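You operate a simulated robot arm through the tools that you are given. There is no shell and no other tool.

The job below is to be done with a simulated robot arm. You get a single attempt, and the scene is never put back.

## Task
Set the controls near the brown bench top. At the end: the yellow lever knob is turned to tight; the black lever knob is turned to tight; the orange lever knob is turned to tight; the blue lever knob is turned to tight; whatever was shut is shut again. Leave all else as you found it, and nothing knocked over.

It is judged by the outcome, as a careful person would: the job done as asked, and still so three seconds after it is handed in. It fails if anything else is knocked over, pushed out of place, dropped, spilled or broken.

## Robot
A 7-joint arm with a two-finger parallel gripper, fixed in place. Base frame: the origin is on the floor under the middle of its stand, x ahead of it, y to its left, z up; the work surface is at about z = 0.86. Lengths are in m, angles in degrees, forces in N, time in s.
It reaches about 1.372 m from its shoulder. Its first joint turns from -149.0 to 149.0 degrees. Payload 3.43 kg.
The tool frame sits at the grasp point between the pads (the TCP): z along the fingers, y along the line on which they close. The tips reach 0.03 m beyond it. Largest opening 0.094 m; finger width 0.028, thickness 0.01; the body of the gripper, 0.05 by 0.096 m, starts 0.055 m behind the TCP.
Orientation is that of the tool frame in the base frame, as [roll, pitch, yaw] about the fixed x, y, z axes, in that order (R = Rz(yaw) Ry(pitch) Rx(roll)). With the fingers straight down and closing along the base's y, the tool's x points along the base's -x, its y along +y and its z along -z.

## Interface
- The arm moves only by the tool drive_tool. Its argument "moves" is a list of rows, each a list of 7 numbers: the finger opening in m, from 0 to 0.094, then the shift along the tool's x, y, z in m, then the turn, a rotation vector about the tool's x, y, z in degrees. In form: [[gripper, dx, dy, dz, rx, ry, rz], ...]. A call has 1 to 20 rows; each row shifts and turns the commanded pose from where the row before left it, along the tool's axes as they then stand. Rows are played at 5 a second. More than 0.05 m and 8.6 degrees between two rows, or a gripper value outside its range, and nothing of the call is played. A pose out of reach is approached as far as the arm can. The call stops where the force on the tool passes 40 N (or 10 N more than at its start, if that is more) or the arm is blocked; 0.2 s more then pass. The fingers move at their own pace (about 0.045 m/s each) and stop on an object; they squeeze with about 23 N. The grip force told is the motor's: it shows also when the fingers shut on nothing. Time passes only in rows, and 0.2 s behind the last, so rows that do not move let the fingers close. The reply holds the time, the measured pose of the TCP, the force on the tool along the base axes, the opening and the grip force, in the units named above and with some noise, with the torque about the TCP (base axes, N m) and any sound that the robot's microphone picked up.
- Cameras (640 x 400 px; columns grow to the right, rows downward): "scene" is fixed at [0.3992, 0.4998, 1.7137]; the picture's right is [0.21, -0.98, 0.00], its down [-0.87, -0.19, -0.45] and it looks along [0.44, 0.09, -0.89] (base axes); focal length 360 px, centre (320, 200). "wrist" rides on the gripper at [0.076, 0.014, -0.103] in the tool frame; the picture's right is [-0.18, 0.98, 0.00], its down [-0.75, -0.14, -0.64] and it looks along [-0.63, -0.12, 0.77] (tool axes); focal length 243 px, centre (320, 200). There is no depth. A picture from a camera that has moved, and an enlarged one, comes with that camera's place and axes in the base frame and with its lens.
- capture(camera): a new picture of that camera. It takes no simulated time.
- inspect(camera, box): a new picture of the part [left, top, right, bottom] of that camera's present view, enlarged. It takes no simulated time.
- finish_job(): hands the job in; it is judged then, once.

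Places have to be worked out from the pictures, the camera data and where the tool is seen. Open the gripper and draw the arm clear of the work before you hand the job in, unless the task says otherwise.

The tools are called after "Request:" as a command line: name --pt "numbers of a row" for each row, then --argument value for the rest, lists and objects as JSON in quotes. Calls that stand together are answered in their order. drive_tool: Moves the arm, as the interface text tells. Its arguments: {"type":"object","properties":{"moves":{"type":"array","items":{"type":"array","items":{"type":"number"}}}},"required":["moves"]} The other tools are called the same way: capture (camera) takes a picture; inspect (camera, box) takes an enlarged picture of a part of a camera's view; finish_job () hands the job in.

At the start:

```text
time: 0.0
tcp_pos: [0.8116, 0.5629, 1.2214]
orientation: [-179.9, 0.0, 179.9]
ft_force: [0.6, -0.1, 0.3]
ft_torque: [0.01, -0.02, 0.0]
finger_gap: 0.0941
grasp_force: 0.1
```

scene: 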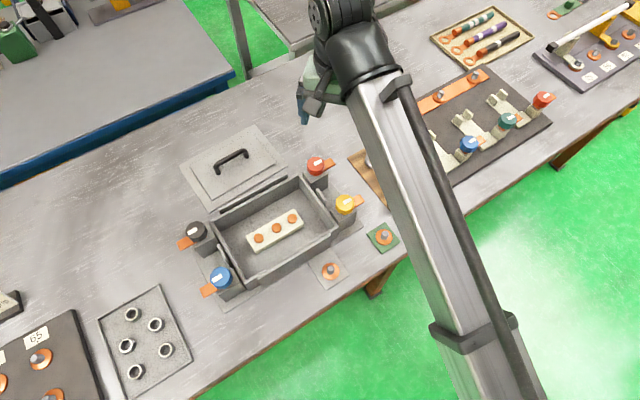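
wrist: 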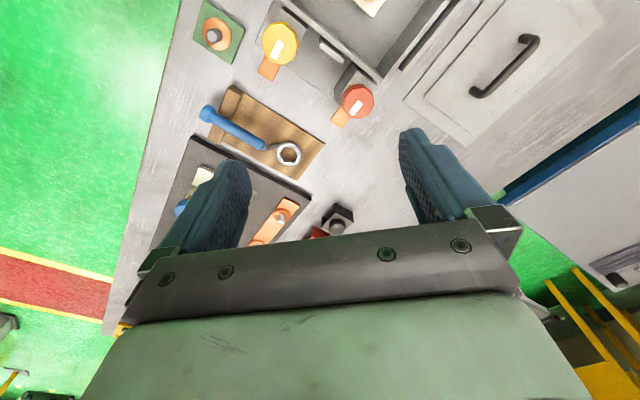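

I see a box with four knobs at its corners (black, blue, yellow, and a red/orange one), and a lid lying beside it. I'll look closer before I move anything.

Request:
inspect --camera "scene" --box '[160, 110, 420, 310]'

Request:
inspect --camera "scene" --box '[380, 0, 640, 200]'

Request:
inspect --camera "wrist" --box '[120, 0, 480, 260]'

Request:
inspect --camera "scene" --box '[0, 200, 260, 400]'

```text
2.00 times, centred on (290, 210) of scene
camera zoom: at [0.3992, 0.4998, 1.7137], right [0.21, -0.98, 0.0], down [-0.87, -0.19, -0.45], along [0.44, 0.09, -0.89], focal length 721 px, centre (380, 180)
```

zoom: 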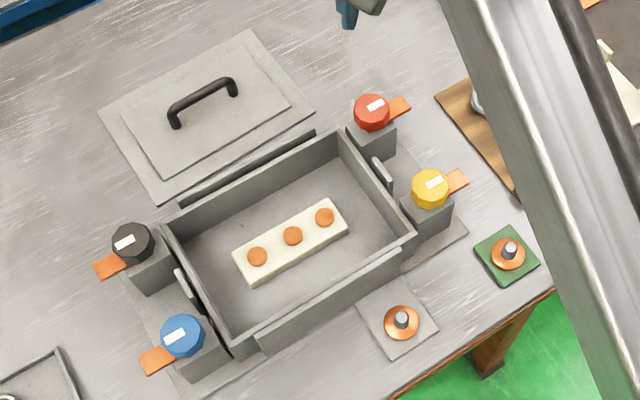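

```text
2.00 times, centred on (510, 100) of scene
camera zoom: at [0.3992, 0.4998, 1.7137], right [0.21, -0.98, 0.0], down [-0.87, -0.19, -0.45], along [0.44, 0.09, -0.89], focal length 721 px, centre (-60, 400)
```

zoom: 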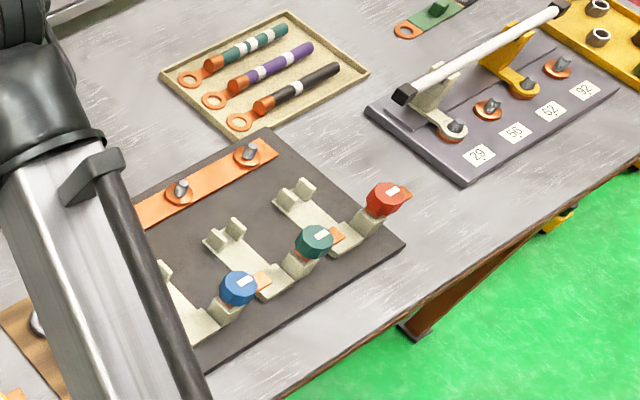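

```text
1.54 times, centred on (300, 130) of wrist
camera zoom: at [0.7366, 0.5771, 1.3231], right [0.18, 0.98, 0.0], down [0.75, -0.14, 0.64], along [0.63, -0.12, -0.77], focal length 373 px, centre (351, 308)
```

zoom: 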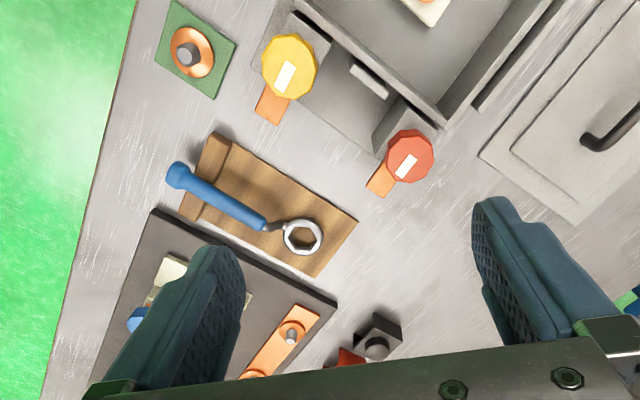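

```text
2.00 times, centred on (130, 300) of scene
camera zoom: at [0.3992, 0.4998, 1.7137], right [0.21, -0.98, 0.0], down [-0.87, -0.19, -0.45], along [0.44, 0.09, -0.89], focal length 721 px, centre (700, 0)
```

zoom: 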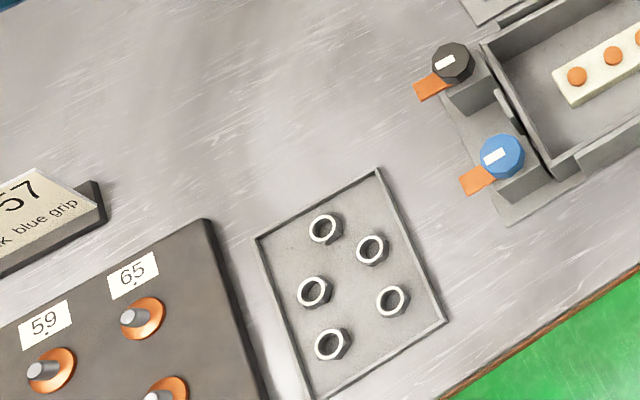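

The box has four corner knobs with orange lever tabs and white marks. A second fixture on the right has similar knobs, so I need more views to tell which ones are meant. I'll back the arm away at this height and look at the box with the wrist camera.

Request:
drive_tool --pt "0.094 0.045 0.015 -0.01 0 0 0" --pt "0.094 0.045 0.015 -0.01 0 0 0" --pt "0.094 0.045 0.015 -0.01 0 0 0" --pt "0.094 0.045 0.015 0 0 0 0" --pt "0.094 0.045 0.015 0 0 0 0" --pt "0.094 0.045 0.015 0 0 0 0" --pt "0.094 0.0 0.0 0 0 0 0"

Request:
capture --camera "wrist"

Request:
capture --camera "scene"

```text
time: 1.6
tcp_pos: [0.5569, 0.6685, 1.2074]
orientation: [179.3, 0.5, -179.9]
ft_force: [-1.0, -0.1, 0.2]
ft_torque: [0.03, 0.01, 0.03]
finger_gap: 0.0938
grasp_force: 0.0
out of reach, approached as far as the arm can: row 2, 3, 4, 5, 6
```

```text
taken
camera wrist: at [0.481, 0.6828, 1.3082], right [0.18, 0.98, 0.01], down [0.75, -0.15, 0.65], along [0.64, -0.11, -0.76], focal length 243 px, centre (320, 200)
```

wrist: 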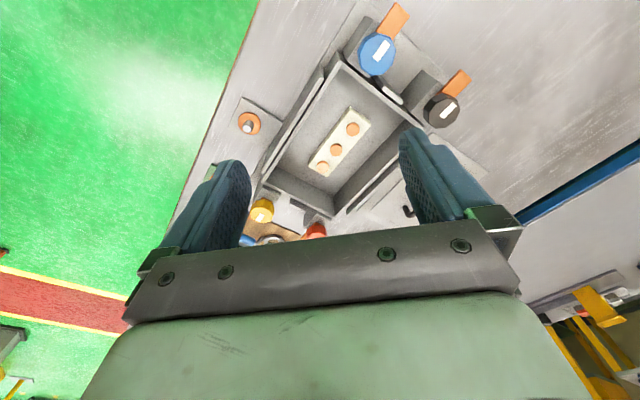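

```text
taken
```

scene: 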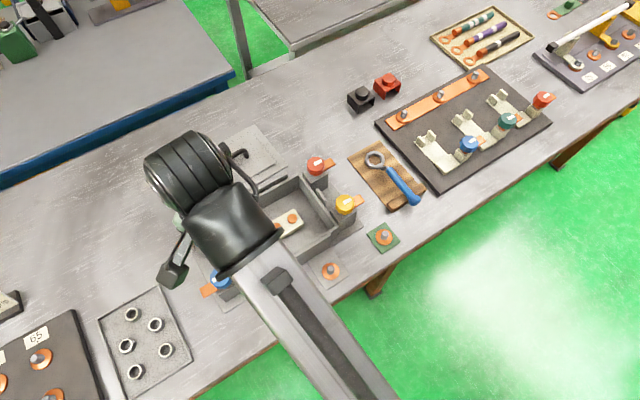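

The fixture on the right has blue, teal and red knobs. The box has black, blue, yellow and a red-orange one. I'll enlarge the knobs to look for marks.

Request:
inspect --camera "wrist" --box '[300, 0, 500, 130]'

Request:
inspect --camera "scene" --box '[290, 140, 390, 210]'

Request:
inspect --camera "scene" --box '[410, 80, 570, 180]'

Request:
inspect --camera "scene" --box '[0, 270, 100, 400]'

```text
3.08 times, centred on (400, 65) of wrist
camera zoom: at [0.481, 0.6828, 1.3082], right [0.18, 0.98, 0.01], down [0.75, -0.15, 0.65], along [0.64, -0.11, -0.76], focal length 746 px, centre (74, 615)
```

zoom: 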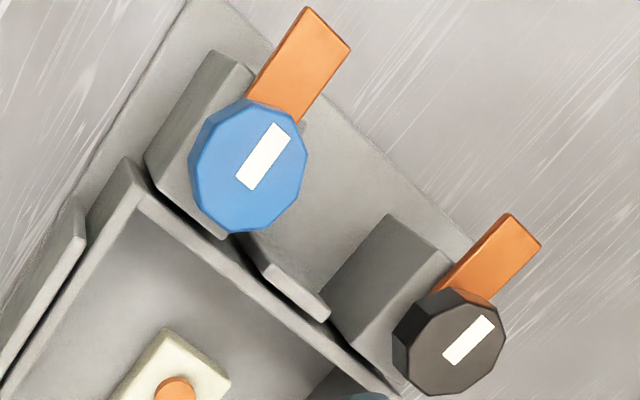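

```text
5.71 times, centred on (340, 175) of scene
camera zoom: at [0.3992, 0.4998, 1.7137], right [0.21, -0.98, 0.0], down [-0.87, -0.19, -0.45], along [0.44, 0.09, -0.89], focal length 2059 px, centre (206, 343)
```

zoom: 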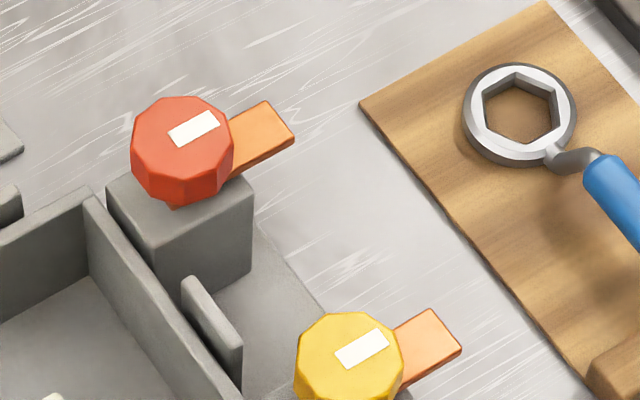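

```text
4.00 times, centred on (490, 130) of scene
camera zoom: at [0.3992, 0.4998, 1.7137], right [0.21, -0.98, 0.0], down [-0.87, -0.19, -0.45], along [0.44, 0.09, -0.89], focal length 1441 px, centre (-360, 480)
```

zoom: 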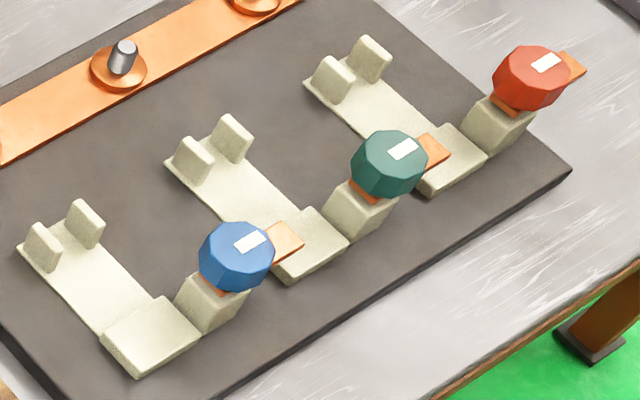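

```text
3.08 times, centred on (50, 335) of scene
camera zoom: at [0.3992, 0.4998, 1.7137], right [0.21, -0.98, 0.0], down [-0.87, -0.19, -0.45], along [0.44, 0.09, -0.89], focal length 1109 px, centre (1151, -215)
```

zoom: 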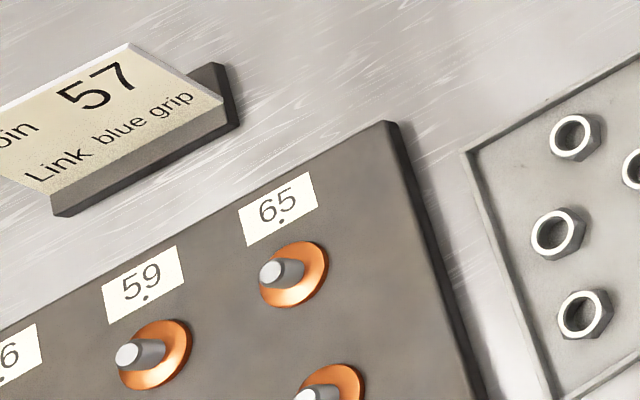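

The right fixture carries dark-blue, teal and red knobs, and the box is a separate group. I'll turn the wrist to survey the rest of the cell before deciding which group is meant.

Request:
drive_tool --pt "0.094 0 0 0 0 0 8.5" --pt "0.094 0 0 0 0 0 8.5" --pt "0.094 0 0 0 0 0 8.5" --pt "0.094 0 0 0 0 0 8.5" --pt "0.094 0 0 0 0 0 8.5" --pt "0.094 0 0 0 0 0 8.5" --pt "0.094 0 0 0 0 0 8.5" --pt "0.094 0 0 0 0 0 8.5" --pt "0.094 0 0 0 0 0 8.5"

Request:
capture --camera "wrist"

Request:
capture --camera "scene"

```text
time: 3.6
tcp_pos: [0.558, 0.6692, 1.2054]
orientation: [179.5, -0.4, 103.2]
ft_force: [0.3, 0.0, 0.6]
ft_torque: [0.01, -0.01, -0.01]
finger_gap: 0.0939
grasp_force: 0.0
```

```text
taken
camera wrist: at [0.5538, 0.746, 1.3079], right [1.0, 0.05, 0.01], down [0.03, -0.77, 0.64], along [0.04, -0.63, -0.77], focal length 243 px, centre (320, 200)
```

wrist: 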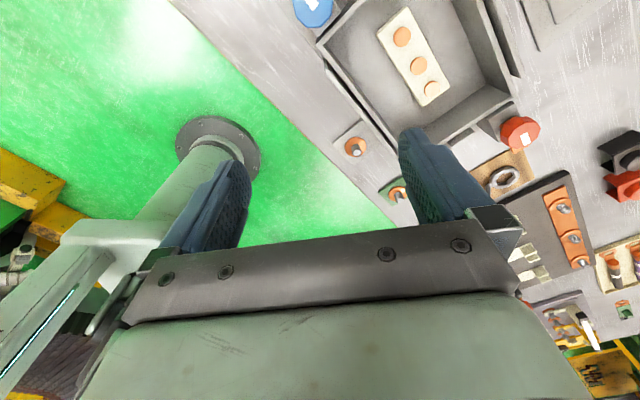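

```text
taken
```

scene: 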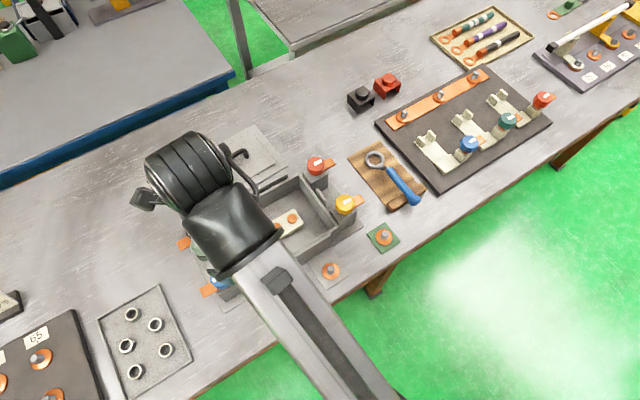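

The bench runs on toward -y. I'll tilt the camera up to see further along it and around the cell.

Request:
drive_tool --pt "0.094 0 0 0 0 -8.5 0" --pt "0.094 0 0 0 0 -8.5 0" --pt "0.094 0 0 0 0 -8.5 0" --pt "0.094 0 0 0 0 -8.5 0" --pt "0.094 0 0 0 0 0 0"

Request:
capture --camera "wrist"

```text
time: 4.8
tcp_pos: [0.6241, 0.6826, 1.0726]
orientation: [171.0, 28.3, 102.0]
ft_force: [-0.1, 0.1, 0.9]
ft_torque: [0.0, 0.01, -0.03]
finger_gap: 0.094
grasp_force: 0.0
out of reach, approached as far as the arm can: row 1, 2, 3, 4
```

```text
taken
camera wrist: at [0.5984, 0.7962, 1.1265], right [0.97, 0.12, 0.22], down [-0.16, -0.42, 0.9], along [0.2, -0.9, -0.38], focal length 243 px, centre (320, 200)
```

wrist: 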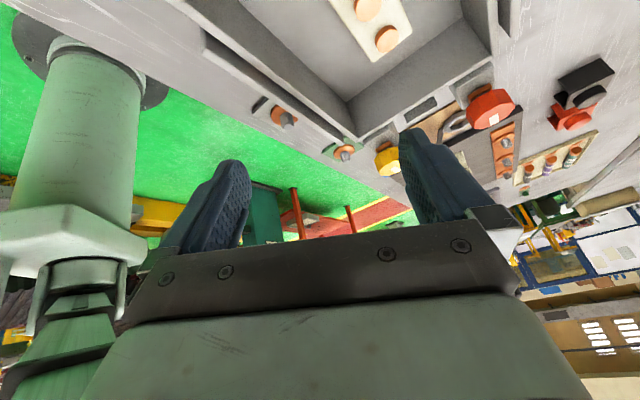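

The tilt ran out of reach and dropped the tool to z≈1.07, which is still clear of the box. I'll turn back to vertical, rise, and work from better-reached poses.

Request:
drive_tool --pt "0.094 0 0 -0.02 0 8.5 0" --pt "0.094 0 0 -0.02 0 8.5 0" --pt "0.094 0 0 -0.02 0 8.5 0" --pt "0.094 0 0 -0.02 0 8.5 0"

```text
time: 5.8
tcp_pos: [0.6102, 0.703, 1.1473]
orientation: [174.0, -4.4, 105.7]
ft_force: [0.5, -0.2, -0.8]
ft_torque: [0.02, 0.0, 0.0]
finger_gap: 0.094
grasp_force: 0.0
```

I've recovered to near vertical at z≈1.15. From two views the knob tops work out as yellow (0.772, 0.518), red-orange (0.859, 0.606), black (0.635, 0.830) and blue (0.546, 0.741), all at z≈0.964. I'll level the tool, set yaw 135 and look at the blue knob from its outer side.

Request:
drive_tool --pt "0.094 0 0 0 6 -4.4 0" --pt "0.094 0 0 0 0 0 -7.3" --pt "0.094 0 0 0 0 0 -7.3" --pt "0.094 0 0 0 0 0 -7.3" --pt "0.094 0 0 0 0 0 -7.4" --pt "0.094 0.036 -0.009 0.01 0 0 0" --pt "0.094 0.036 -0.009 0.01 0 0 0" --pt "0.094 0 0 0 0 0 0"

Request:
capture --camera "wrist"

Request:
capture --camera "scene"

```text
time: 7.6
tcp_pos: [0.5471, 0.7422, 1.1269]
orientation: [-179.9, 0.2, 134.9]
ft_force: [-0.8, -0.2, 0.1]
ft_torque: [-0.02, 0.03, 0.02]
finger_gap: 0.0942
grasp_force: 0.1
```

```text
taken
camera wrist: at [0.5034, 0.8068, 1.2281], right [0.83, 0.56, 0.0], down [0.43, -0.63, 0.64], along [0.36, -0.53, -0.77], focal length 243 px, centre (320, 200)
```

wrist: 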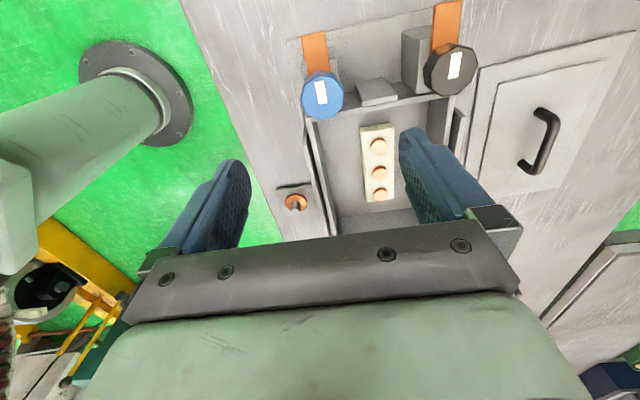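

```text
taken
```

scene: 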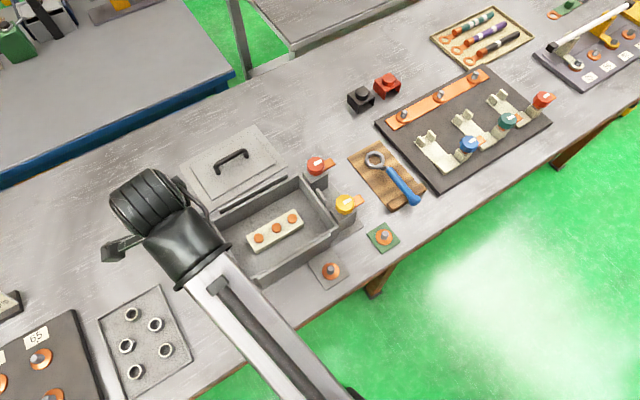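

Request:
inspect --camera "wrist" --box '[280, 0, 500, 137]'

Request:
inspect --camera "scene" --box '[160, 110, 400, 290]'

```text
2.91 times, centred on (390, 68) of wrist
camera zoom: at [0.5034, 0.8068, 1.2281], right [0.83, 0.56, 0.0], down [0.43, -0.63, 0.64], along [0.36, -0.53, -0.77], focal length 706 px, centre (116, 582)
```

zoom: 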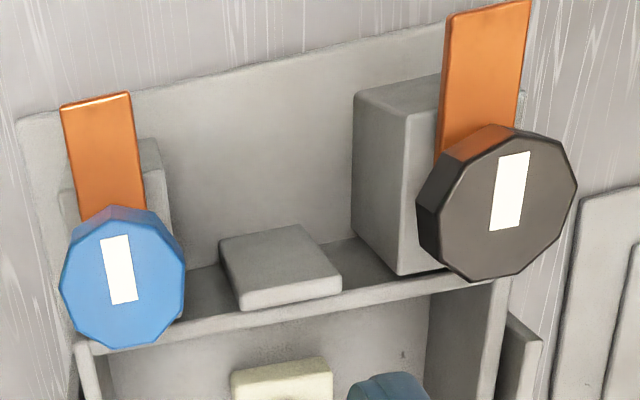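

```text
2.22 times, centred on (280, 200) of scene
camera zoom: at [0.3992, 0.4998, 1.7137], right [0.21, -0.98, 0.0], down [-0.87, -0.19, -0.45], along [0.44, 0.09, -0.89], focal length 801 px, centre (409, 200)
```

zoom: 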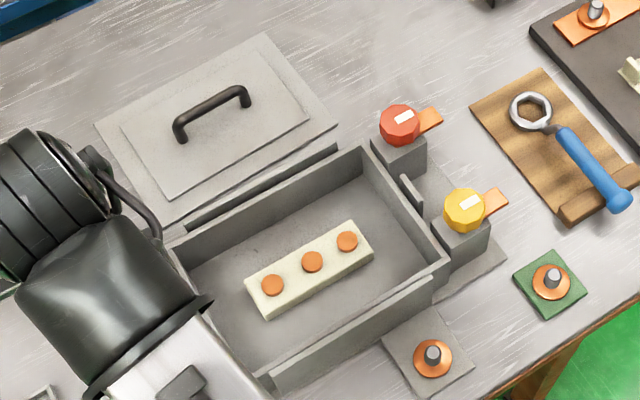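

The tabs under the knobs are swing-clamp arms that point away from the box, so these look loose now. I'll move over to the red/yellow end and look at those knobs and along the bench, keeping high.

Request:
drive_tool --pt "0.094 -0.03 0.006 -0.02 0 0 0" --pt "0.094 -0.04 0.006 -0.01 0 0 0" --pt "0.094 -0.045 0.006 0 0 0 0" --pt "0.094 -0.045 0.006 0 0 0 0" --pt "0.094 -0.045 0.006 0 0 0 0" --pt "0.094 -0.045 0.006 0 0 0 0" --pt "0.094 -0.045 0.006 0 0 0 0" --pt "0.094 0 0 0 0 0 0"

Request:
capture --camera "wrist"

```text
time: 9.4
tcp_pos: [0.7849, 0.5599, 1.1568]
orientation: [-179.9, 0.1, 134.8]
ft_force: [-0.4, -0.1, -0.5]
ft_torque: [0.01, 0.0, 0.02]
finger_gap: 0.0937
grasp_force: 0.1
```

```text
taken
camera wrist: at [0.7411, 0.6233, 1.2575], right [0.83, 0.56, 0.0], down [0.43, -0.63, 0.64], along [0.36, -0.53, -0.77], focal length 243 px, centre (320, 200)
```

wrist: 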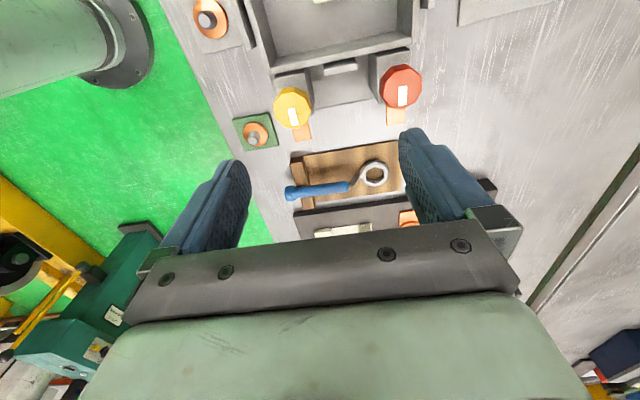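

The red-orange and yellow knobs are clear. I'll carry on along the bench to compare the fixture's knobs and see what else is there.

Request:
drive_tool --pt "0.094 -0.04 0 -0.01 0 0 0" --pt "0.094 -0.045 0 -0.01 0 0 0" --pt "0.094 -0.045 0 -0.01 0 0 0" --pt "0.094 -0.045 0 0 0 0 0" --pt "0.094 -0.045 0 0 0 0 0" --pt "0.094 0 0 0 0 0 0"

Request:
capture --camera "wrist"

Request:
capture --camera "scene"

```text
time: 10.8
tcp_pos: [0.9395, 0.4029, 1.1877]
orientation: [-179.9, 0.1, 134.8]
ft_force: [0.7, 0.1, 0.1]
ft_torque: [0.01, -0.04, -0.02]
finger_gap: 0.094
grasp_force: 0.0
```

```text
taken
camera wrist: at [0.8962, 0.4683, 1.2903], right [0.83, 0.56, 0.0], down [0.43, -0.63, 0.64], along [0.36, -0.53, -0.77], focal length 243 px, centre (320, 200)
```

wrist: 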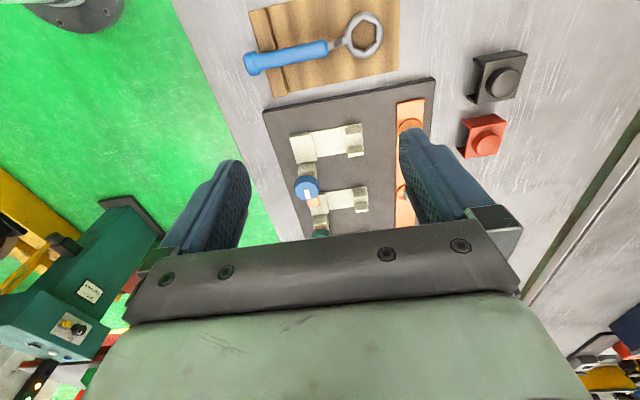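

```text
taken
```

scene: 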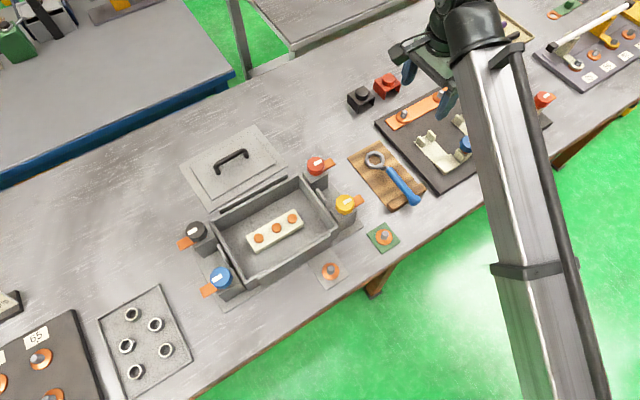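

There's a green cabinet with a small panel at the left, on the floor side. I'll enlarge that and the rest of this view.

Request:
inspect --camera "wrist" --box '[0, 190, 200, 400]'

Request:
inspect --camera "wrist" --box '[230, 0, 530, 240]'

Request:
inspect --camera "wrist" --box '[500, 250, 640, 400]'

```text
1.90 times, centred on (100, 295) of wrist
camera zoom: at [0.8962, 0.4683, 1.2903], right [0.83, 0.56, 0.0], down [0.43, -0.63, 0.64], along [0.36, -0.53, -0.77], focal length 462 px, centre (739, 19)
```

zoom: 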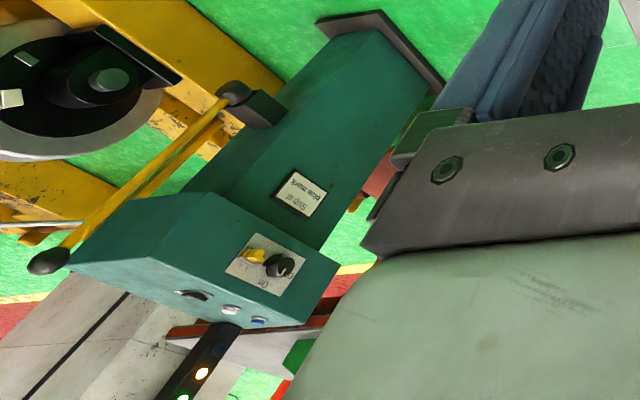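

```text
1.67 times, centred on (380, 120) of wrist
camera zoom: at [0.8962, 0.4683, 1.2903], right [0.83, 0.56, 0.0], down [0.43, -0.63, 0.64], along [0.36, -0.53, -0.77], focal length 404 px, centre (220, 333)
```

zoom: 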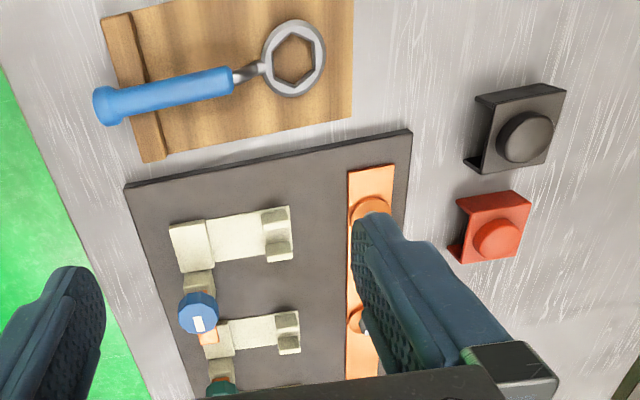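

```text
2.67 times, centred on (570, 325) of wrist
camera zoom: at [0.8962, 0.4683, 1.2903], right [0.83, 0.56, 0.0], down [0.43, -0.63, 0.64], along [0.36, -0.53, -0.77], focal length 647 px, centre (-347, -133)
```

zoom: 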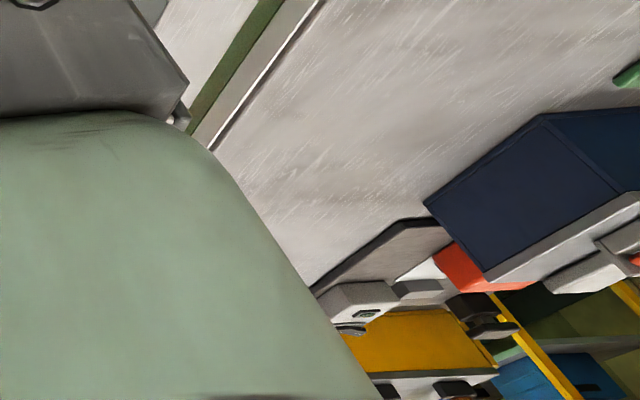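

The rest of the cell is other stations: a crank pedestal, link panels and so on. The box on this brown-edged bench has exactly the four colours asked, and the listed order is a cross pattern over its corners. I'll go back above the yellow knob and look closely for markings.

Request:
drive_tool --pt "0.094 0.045 0 0 0 0 0" --pt "0.094 0.045 0 0 0 0 0" --pt "0.094 0.045 -0.01 0 0 0 0" --pt "0.094 0.045 -0.02 0 0 0 0" --pt "0.094 0.02 -0.007 0.03 0 0 0" --pt "0.094 0 0 0.03 0 0 0" --pt "0.094 0 0 0.02 0 0 0" --pt "0.094 0 0 0 0 0 0"

Request:
capture --camera "wrist"

```text
time: 12.6
tcp_pos: [0.7737, 0.5212, 1.1075]
orientation: [-179.9, 0.1, 134.7]
ft_force: [0.3, 0.3, 0.2]
ft_torque: [-0.02, 0.0, 0.01]
finger_gap: 0.0942
grasp_force: 0.0
```

```text
taken
camera wrist: at [0.7303, 0.5847, 1.2089], right [0.83, 0.56, 0.0], down [0.43, -0.63, 0.64], along [0.36, -0.53, -0.77], focal length 243 px, centre (320, 200)
```

wrist: 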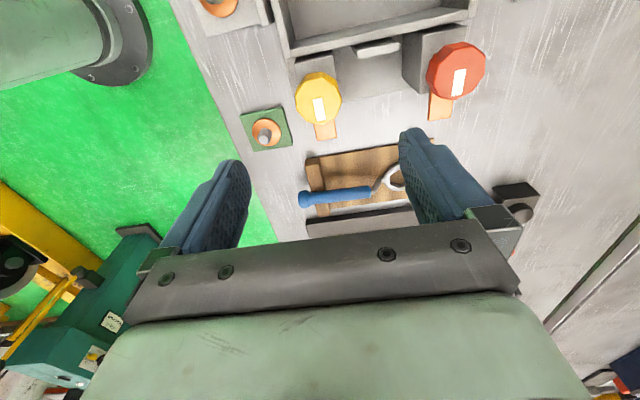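

Request:
inspect --camera "wrist" --box '[270, 10, 510, 160]'

```text
2.67 times, centred on (390, 85) of wrist
camera zoom: at [0.7303, 0.5847, 1.2089], right [0.83, 0.56, 0.0], down [0.43, -0.63, 0.64], along [0.36, -0.53, -0.77], focal length 647 px, centre (133, 507)
```

zoom: 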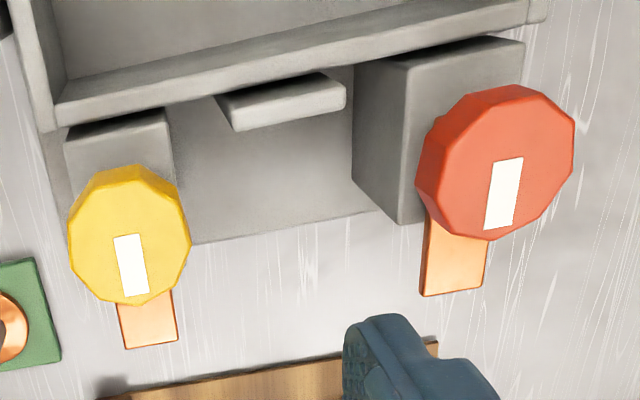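

No text marks are visible. The knob is a decagon about 47 mm wide, roughly 0.936–0.964 high, sitting on a block with its tab between. I'll lower over the yellow knob to just above it and check alignment.

Request:
drive_tool --pt "0.094 0.002 -0.002 0.03 0 0 0" --pt "0.094 0 0 0.035 0 0 0" --pt "0.094 0 0 0.03 0 0 0" --pt "0.094 0 0 0 0 0 0"

Request:
capture --camera "wrist"

Request:
capture --camera "scene"

```text
time: 13.6
tcp_pos: [0.771, 0.5186, 1.0124]
orientation: [-179.9, 0.1, 134.7]
ft_force: [0.1, -0.2, 1.0]
ft_torque: [-0.02, 0.0, -0.02]
finger_gap: 0.094
grasp_force: 0.1
```

```text
taken
camera wrist: at [0.7284, 0.5828, 1.1146], right [0.83, 0.56, 0.0], down [0.43, -0.63, 0.64], along [0.36, -0.53, -0.77], focal length 243 px, centre (320, 200)
```

wrist: 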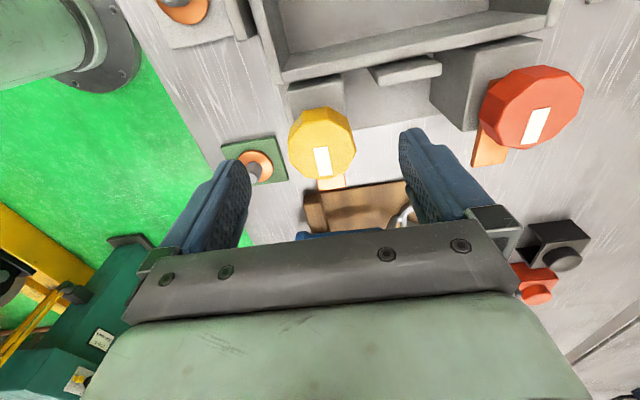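

```text
taken
```

scene: 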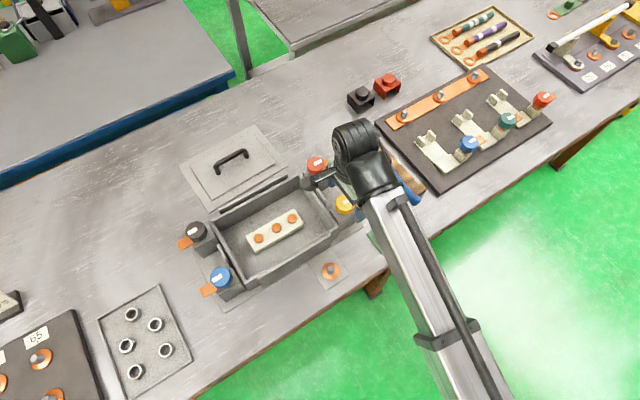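

Request:
inspect --camera "wrist" --box '[260, 80, 400, 200]'

```text
3.33 times, centred on (330, 140) of wrist
camera zoom: at [0.7284, 0.5828, 1.1146], right [0.83, 0.56, 0.0], down [0.43, -0.63, 0.64], along [0.36, -0.53, -0.77], focal length 809 px, centre (287, 400)
```

zoom: 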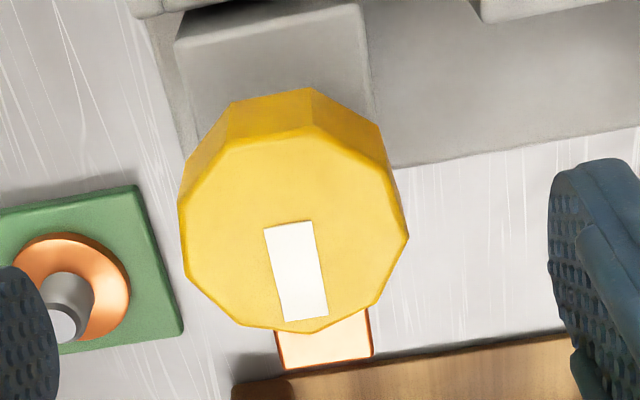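

The yellow knob's top centre is at about (0.774, 0.5175), 47 mm across, with sides about 20 mm high. I'll shift 3 mm, lower so the tips straddle it just above the block, then close.

Request:
drive_tool --pt "0.094 -0.003 0.0013 0.02 0 0 0" --pt "0.094 0 0 0.0224 0 0 0" --pt "0.094 0 0 0 0 0 0"

Request:
inspect --camera "wrist" --box '[200, 80, 440, 240]'

Request:
inspect --camera "scene" --box '[290, 130, 430, 230]'

```text
time: 14.4
tcp_pos: [0.7755, 0.5166, 0.969]
orientation: [180.0, 0.2, 134.7]
ft_force: [-0.1, 0.4, -0.2]
ft_torque: [-0.02, 0.0, -0.01]
finger_gap: 0.0937
grasp_force: 0.0
```

```text
2.50 times, centred on (320, 160) of wrist
camera zoom: at [0.7321, 0.5824, 1.0716], right [0.83, 0.56, 0.0], down [0.43, -0.63, 0.64], along [0.36, -0.53, -0.77], focal length 606 px, centre (320, 300)
```

zoom: 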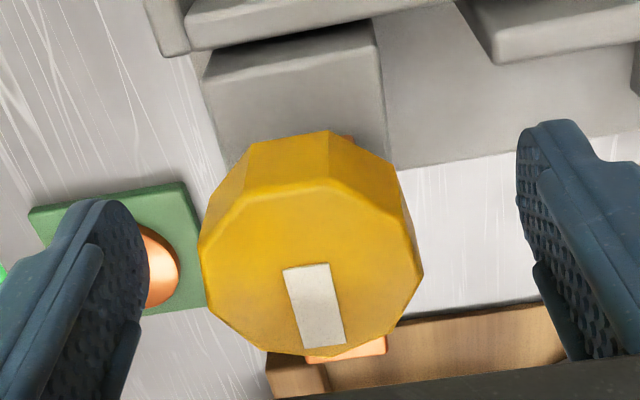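

```text
4.00 times, centred on (360, 180) of scene
camera zoom: at [0.3992, 0.4998, 1.7137], right [0.21, -0.98, 0.0], down [-0.87, -0.19, -0.45], along [0.44, 0.09, -0.89], focal length 1441 px, centre (160, 280)
```

zoom: 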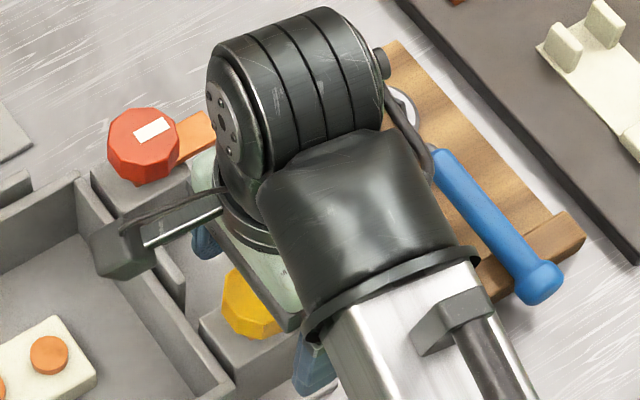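

The knob sits between the pads with no contact. I'll close on it.

Request:
drive_tool --pt "0.02 0 0 0 0 0 0" --pt "0.02 0 0 0 0 0 0" --pt "0.02 0 0 0 0 0 0" --pt "0.02 0 0 0 0 0 0" --pt "0.02 0 0 0 0 0 0"

Request:
inspect --camera "wrist" --box '[200, 80, 440, 240]'

```text
time: 15.6
tcp_pos: [0.775, 0.5172, 0.9696]
orientation: [-179.8, 0.2, 134.7]
ft_force: [-7.2, -6.6, -3.1]
ft_torque: [0.0, -0.06, 0.07]
finger_gap: 0.0448
grasp_force: 45.2
```

```text
2.50 times, centred on (320, 160) of wrist
camera zoom: at [0.7315, 0.5819, 1.0716], right [0.83, 0.56, 0.0], down [0.43, -0.63, 0.64], along [0.36, -0.53, -0.77], focal length 606 px, centre (320, 300)
```

zoom: 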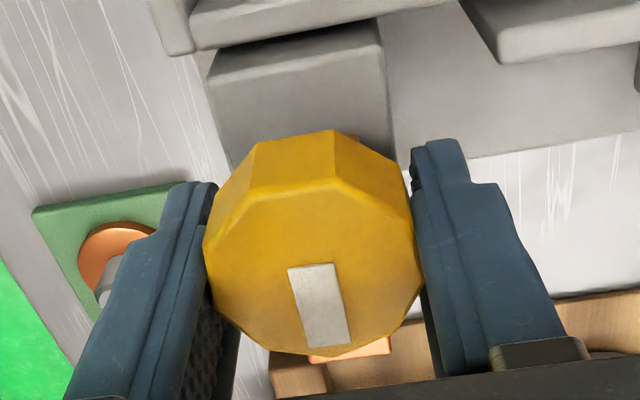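

The grip is on at 45 mm, with about 10 N of side load because the knob sits 2 mm toward the tool's -y. I'll ease that off and then try a small clockwise turn.

Request:
drive_tool --pt "0.02 0 -0.0015 0 0 0 0" --pt "0.02 0 0 0 0 0 4" --pt "0.02 0 0 0 0 0 4" --pt "0.02 0 0 0 0 0 4" --pt "0.02 0 0 0 0 0 0"

Request:
inspect --camera "wrist" --box '[200, 80, 440, 240]'

```text
time: 16.8
tcp_pos: [0.7735, 0.5183, 0.9703]
orientation: [179.9, 0.0, 123.0]
ft_force: [12.1, 0.7, -2.5]
ft_torque: [-0.15, -0.74, 2.94]
finger_gap: 0.0465
grasp_force: 45.0
```

```text
2.50 times, centred on (320, 160) of wrist
camera zoom: at [0.7437, 0.5906, 1.0715], right [0.92, 0.38, 0.0], down [0.29, -0.71, 0.64], along [0.25, -0.59, -0.77], focal length 606 px, centre (320, 300)
```

zoom: 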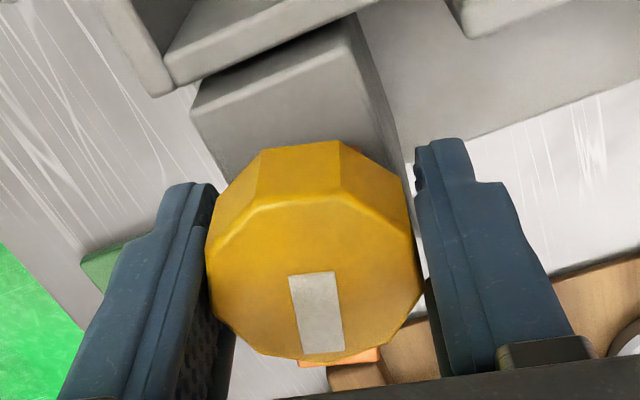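

The torque is about 2.9 N·m after 12°, and the knob seems to have moved with the tool. I'll check the mark's direction more precisely from both cameras.

Request:
inspect --camera "wrist" --box '[260, 120, 380, 230]'

Request:
inspect --camera "scene" --box '[310, 160, 390, 220]'

```text
3.64 times, centred on (320, 175) of wrist
camera zoom: at [0.7437, 0.5906, 1.0715], right [0.92, 0.38, 0.0], down [0.29, -0.71, 0.64], along [0.25, -0.59, -0.77], focal length 882 px, centre (320, 291)
```

zoom: 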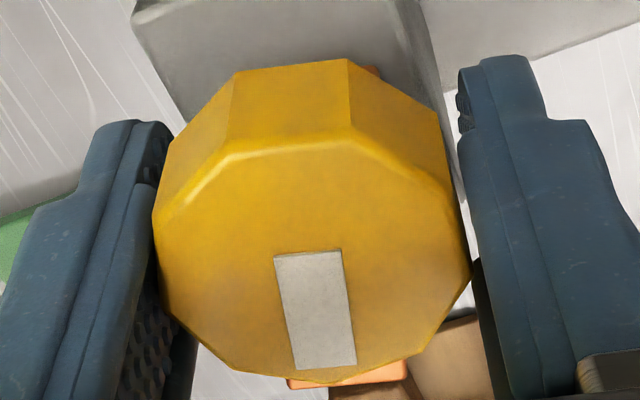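

```text
6.67 times, centred on (350, 190) of scene
camera zoom: at [0.3992, 0.4998, 1.7137], right [0.21, -0.98, 0.0], down [-0.87, -0.19, -0.45], along [0.44, 0.09, -0.89], focal length 2402 px, centre (120, 267)
```

zoom: 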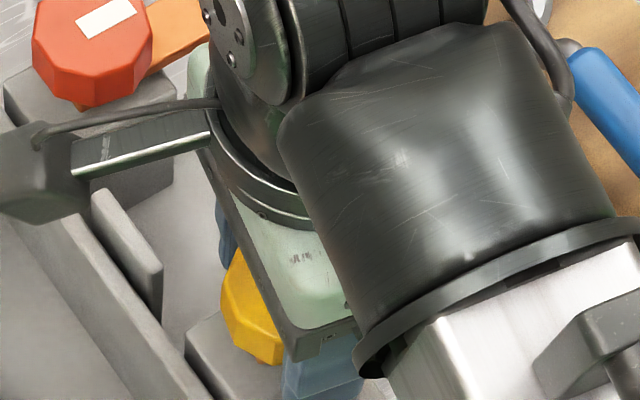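

The knob mark turned about 12–16° along with the tool, so the knob moves clockwise under some resistance. I'll continue clockwise.

Request:
drive_tool --pt "0.02 0 0 0 0 0 6" --pt "0.02 0 0 0 0 0 6" --pt "0.02 0 0 0 0 0 6" --pt "0.02 0 0 0 0 0 6" --pt "0.02 0 0 0 0 0 0"

Request:
inspect --camera "wrist" --box '[200, 80, 440, 240]'

```text
time: 18.0
tcp_pos: [0.771, 0.5179, 0.9714]
orientation: [-179.8, 0.3, 99.0]
ft_force: [-6.9, 2.3, -8.0]
ft_torque: [0.2, 0.67, 2.94]
finger_gap: 0.0632
grasp_force: 44.6
```

```text
2.50 times, centred on (320, 160) of wrist
camera zoom: at [0.7739, 0.5957, 1.0713], right [1.0, -0.03, 0.0], down [-0.02, -0.76, 0.65], along [-0.02, -0.65, -0.76], focal length 606 px, centre (320, 300)
```

zoom: 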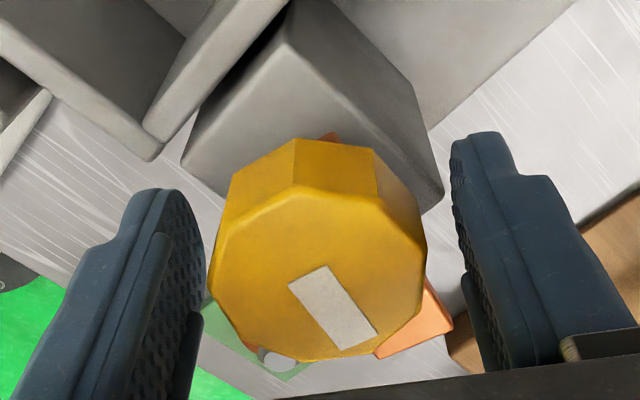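

The finger gap has grown to 63 mm, so the tips are on the square block under the knob and not on the knob itself; I was too low. I'll open at once, rise, and recheck heights and that nothing shifted.

Request:
drive_tool --pt "0.094 0 0 0 0 0 0" --pt "0.094 0 0 0 0 0 0" --pt "0.094 0 0 0 0 0 0" --pt "0.094 0 0 -0.02 0 0 0" --pt "0.094 0 0 -0.04 0 0 0" --pt "0.094 0 0 -0.04 0 0 0" --pt "0.094 0 0 0 0 0 0"

Request:
capture --camera "wrist"

Request:
capture --camera "scene"

```text
time: 19.6
tcp_pos: [0.7706, 0.5189, 1.0702]
orientation: [-180.0, 0.1, 98.7]
ft_force: [-0.1, 0.1, -0.1]
ft_torque: [0.02, 0.01, -0.02]
finger_gap: 0.094
grasp_force: 0.0
```

```text
taken
camera wrist: at [0.7743, 0.5968, 1.172], right [1.0, -0.03, 0.0], down [-0.03, -0.76, 0.64], along [-0.02, -0.64, -0.77], focal length 243 px, centre (320, 200)
```

wrist: 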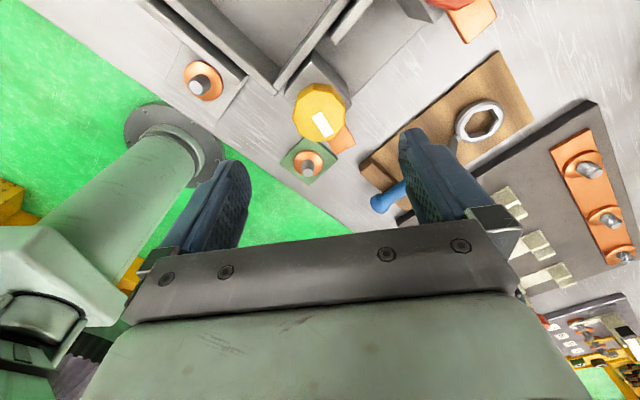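

```text
taken
```

scene: 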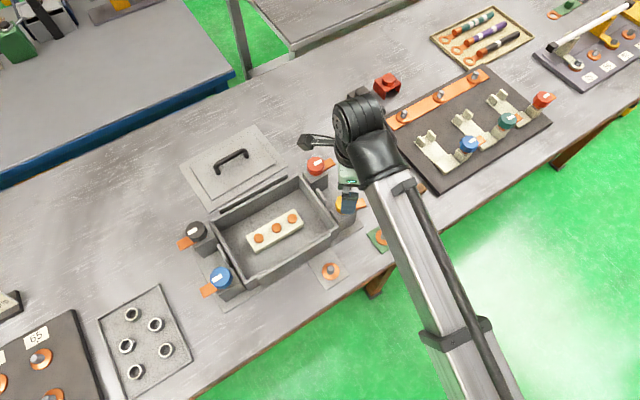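

The box and everything else are where they were, and the yellow knob has turned about 16° clockwise. I need its exact height, so I'll shut the fingers and probe the knob's top lightly.

Request:
drive_tool --pt "0.0 0 0 0 0 0 0" --pt "0.0 0 0 0 0 0 0" --pt "0.0 0 0 0 0 0 0" --pt "0.0 0 0 0 0 0 0" --pt "0.0 0 0 0.02 0 0 0" --pt "0.0 0 0 0.02 0 0 0" --pt "0.0 0 0 0 0 0 0"

Request:
inspect --camera "wrist" --box '[220, 80, 420, 240]'

```text
time: 21.2
tcp_pos: [0.7715, 0.5174, 1.0309]
orientation: [-179.9, 0.1, 98.7]
ft_force: [0.3, 0.7, -0.2]
ft_torque: [0.02, 0.07, 0.0]
finger_gap: 0.0
grasp_force: 22.6
```

```text
2.50 times, centred on (320, 160) of wrist
camera zoom: at [0.7749, 0.5958, 1.1324], right [1.0, -0.03, 0.0], down [-0.03, -0.76, 0.64], along [-0.02, -0.64, -0.77], focal length 606 px, centre (320, 300)
```

zoom: 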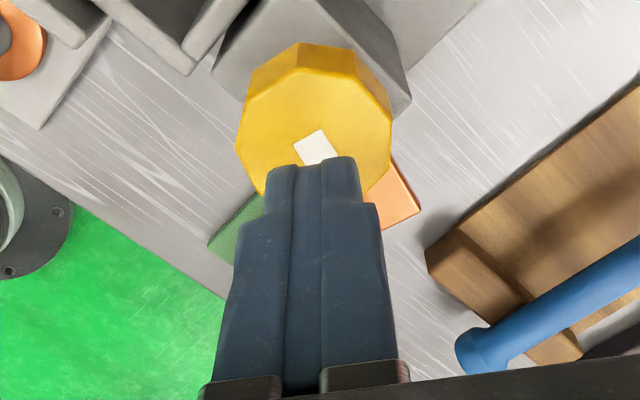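

The shut tips are about 2–4 cm above the knob top. I'll lower in small steps until I feel contact.

Request:
drive_tool --pt "0.0 0 0 0.005 0 0 0" --pt "0.0 0 0 0.005 0 0 0" --pt "0.0 0 0 0.0 0 0 0"

```text
time: 22.0
tcp_pos: [0.7724, 0.5182, 1.021]
orientation: [180.0, 0.1, 98.7]
ft_force: [-0.2, 0.9, 0.1]
ft_torque: [0.01, 0.0, -0.02]
finger_gap: 0.0003
grasp_force: 23.0
```

Still free at tip z≈0.991, so I go lower.

Request:
drive_tool --pt "0.0 0 0 0.004 0 0 0" --pt "0.0 0 0 0.004 0 0 0" --pt "0.0 0 0 0.0 0 0 0"

```text
time: 22.8
tcp_pos: [0.7715, 0.5187, 1.0133]
orientation: [180.0, 0.1, 98.7]
ft_force: [-0.6, 0.6, -0.7]
ft_torque: [0.02, -0.03, -0.01]
finger_gap: 0.0
grasp_force: 23.2
```

Free at tip z≈0.983. I continue in 3 mm steps.

Request:
drive_tool --pt "0.0 0 0 0.003 0 0 0" --pt "0.0 0 0 0.003 0 0 0" --pt "0.0 0 0 0.0 0 0 0"

```text
time: 23.8
tcp_pos: [0.7719, 0.5185, 1.0112]
orientation: [179.8, 0.0, 98.7]
ft_force: [-4.1, -3.2, 12.8]
ft_torque: [0.0, 0.15, 0.0]
finger_gap: 0.0
grasp_force: 22.9
stopped in row 3: the force on the tool passed its limit at 42 N (the readings are from after the stop); the commanded pose is now the measured one
```

Contact came at tip z≈0.981, so the knob top is at 0.981, higher than I took it, and its centre is near (0.770, 0.526). I'll lift off, open, and look at the yellow knob again.

Request:
drive_tool --pt "0.0 0 0 -0.02 0 0 0" --pt "0.094 0 0 -0.04 0 0 0" --pt "0.094 0 0 -0.03 0 0 0" --pt "0.094 0 0 0 0 0 -8.5" --pt "0.094 0 0 0 0 0 -8.5" --pt "0.094 0 0 0 0 0 -8.5" --pt "0.094 0 0 0 0 0 -8.5" --pt "0.094 0 0 0 0 0 -2.3" --pt "0.094 0 0 0 0 0 0"

Request:
inspect --camera "wrist" --box '[260, 20, 500, 180]'

```text
time: 25.8
tcp_pos: [0.7722, 0.5187, 1.0985]
orientation: [179.9, 0.2, 135.1]
ft_force: [-0.6, 0.0, -0.7]
ft_torque: [-0.01, 0.02, -0.02]
finger_gap: 0.094
grasp_force: 0.0
```

```text
2.50 times, centred on (380, 100) of wrist
camera zoom: at [0.7283, 0.5835, 1.201], right [0.82, 0.57, 0.0], down [0.43, -0.63, 0.64], along [0.37, -0.53, -0.77], focal length 606 px, centre (170, 450)
```

zoom: 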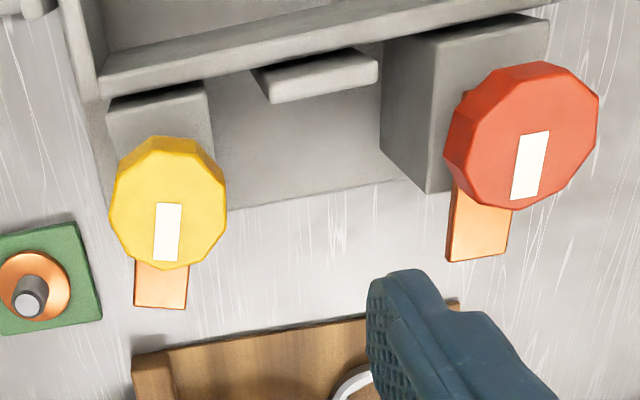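

Both the yellow knob and its tab turned about 16° clockwise, so the tab rotates with the knob and it turns easily. The knob body spans about 0.963–0.981, so the TCP should be at about 0.992. I'll line up on (0.770, 0.5245) at yaw 119 and come down.

Request:
drive_tool --pt "0.094 0 0 0 0 0 8" --pt "0.094 0 0 0 0 0 8" --pt "0.094 0.0061 0.0008 0.03 0 0 0" --pt "0.094 0 0 0.035 0 0 0" --pt "0.094 0 0 0 0 0 0"

Request:
inspect --camera "wrist" --box '[200, 60, 440, 220]'

```text
time: 27.0
tcp_pos: [0.7703, 0.5248, 1.0346]
orientation: [179.9, 0.2, 119.1]
ft_force: [0.0, -0.2, -0.7]
ft_torque: [0.0, 0.02, 0.0]
finger_gap: 0.094
grasp_force: 0.0
```

```text
2.50 times, centred on (320, 140) of wrist
camera zoom: at [0.7458, 0.5993, 1.1352], right [0.95, 0.32, 0.0], down [0.24, -0.73, 0.64], along [0.21, -0.61, -0.77], focal length 606 px, centre (320, 350)
```

zoom: 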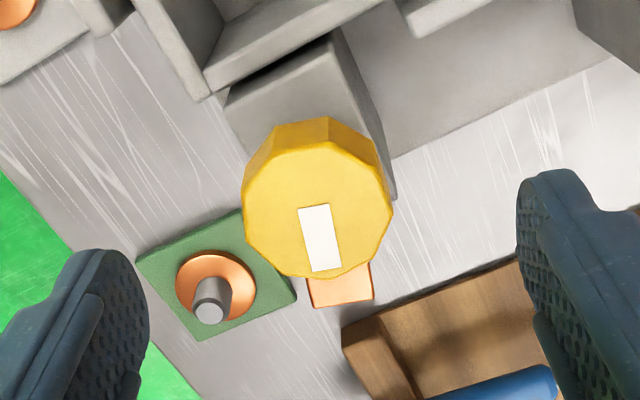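

The knob is centred between the fingers to within 1 mm. I'll lower to TCP z≈0.991 and close.

Request:
drive_tool --pt "0.094 0 0 0.022 0 0 0" --pt "0.094 0 0 0.0216 0 0 0" --pt "0.03 0 0 0 0 0 0" --pt "0.03 0 0 0 0 0 0" --pt "0.03 0 0 0 0 0 0" --pt "0.03 0 0 0 0 0 0" --pt "0.03 0 0 0 0 0 0"

Request:
inspect --camera "wrist" --box '[200, 80, 440, 240]'

```text
time: 28.6
tcp_pos: [0.7683, 0.5231, 0.99]
orientation: [-180.0, 0.0, 118.9]
ft_force: [-23.2, -13.9, -10.0]
ft_torque: [0.13, -0.03, -0.12]
finger_gap: 0.0434
grasp_force: 45.5
```

```text
2.50 times, centred on (320, 160) of wrist
camera zoom: at [0.7451, 0.598, 1.0918], right [0.95, 0.32, 0.0], down [0.24, -0.73, 0.64], along [0.2, -0.61, -0.77], focal length 606 px, centre (320, 300)
```

zoom: 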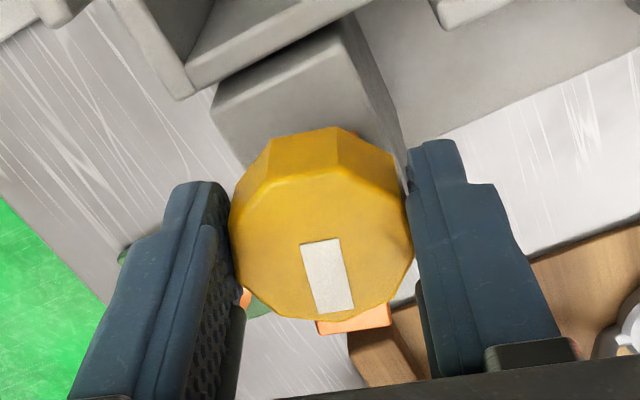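

The grip is at 43 mm, with about 27 N of side load toward the tool's -y. I'll shift that way to relieve it before turning.

Request:
drive_tool --pt "0.03 0 -0.002 0 0 0 0" --pt "0.03 0 0 0 0 0 0"

```text
time: 29.2
tcp_pos: [0.7684, 0.5231, 0.9897]
orientation: [-179.9, 0.1, 119.0]
ft_force: [-13.9, -10.4, -16.3]
ft_torque: [-0.34, 0.81, -0.03]
finger_gap: 0.043
grasp_force: 44.9
```

The side load fell to about 17 N, so I shift a bit more.

Request:
drive_tool --pt "0.03 0 -0.003 0 0 0 0" --pt "0.03 0 0 0 0 0 0"

```text
time: 29.8
tcp_pos: [0.7695, 0.5236, 0.9905]
orientation: [179.6, 0.0, 118.9]
ft_force: [8.0, 1.8, -11.5]
ft_torque: [-0.33, 0.45, 0.05]
finger_gap: 0.0432
grasp_force: 44.9
```

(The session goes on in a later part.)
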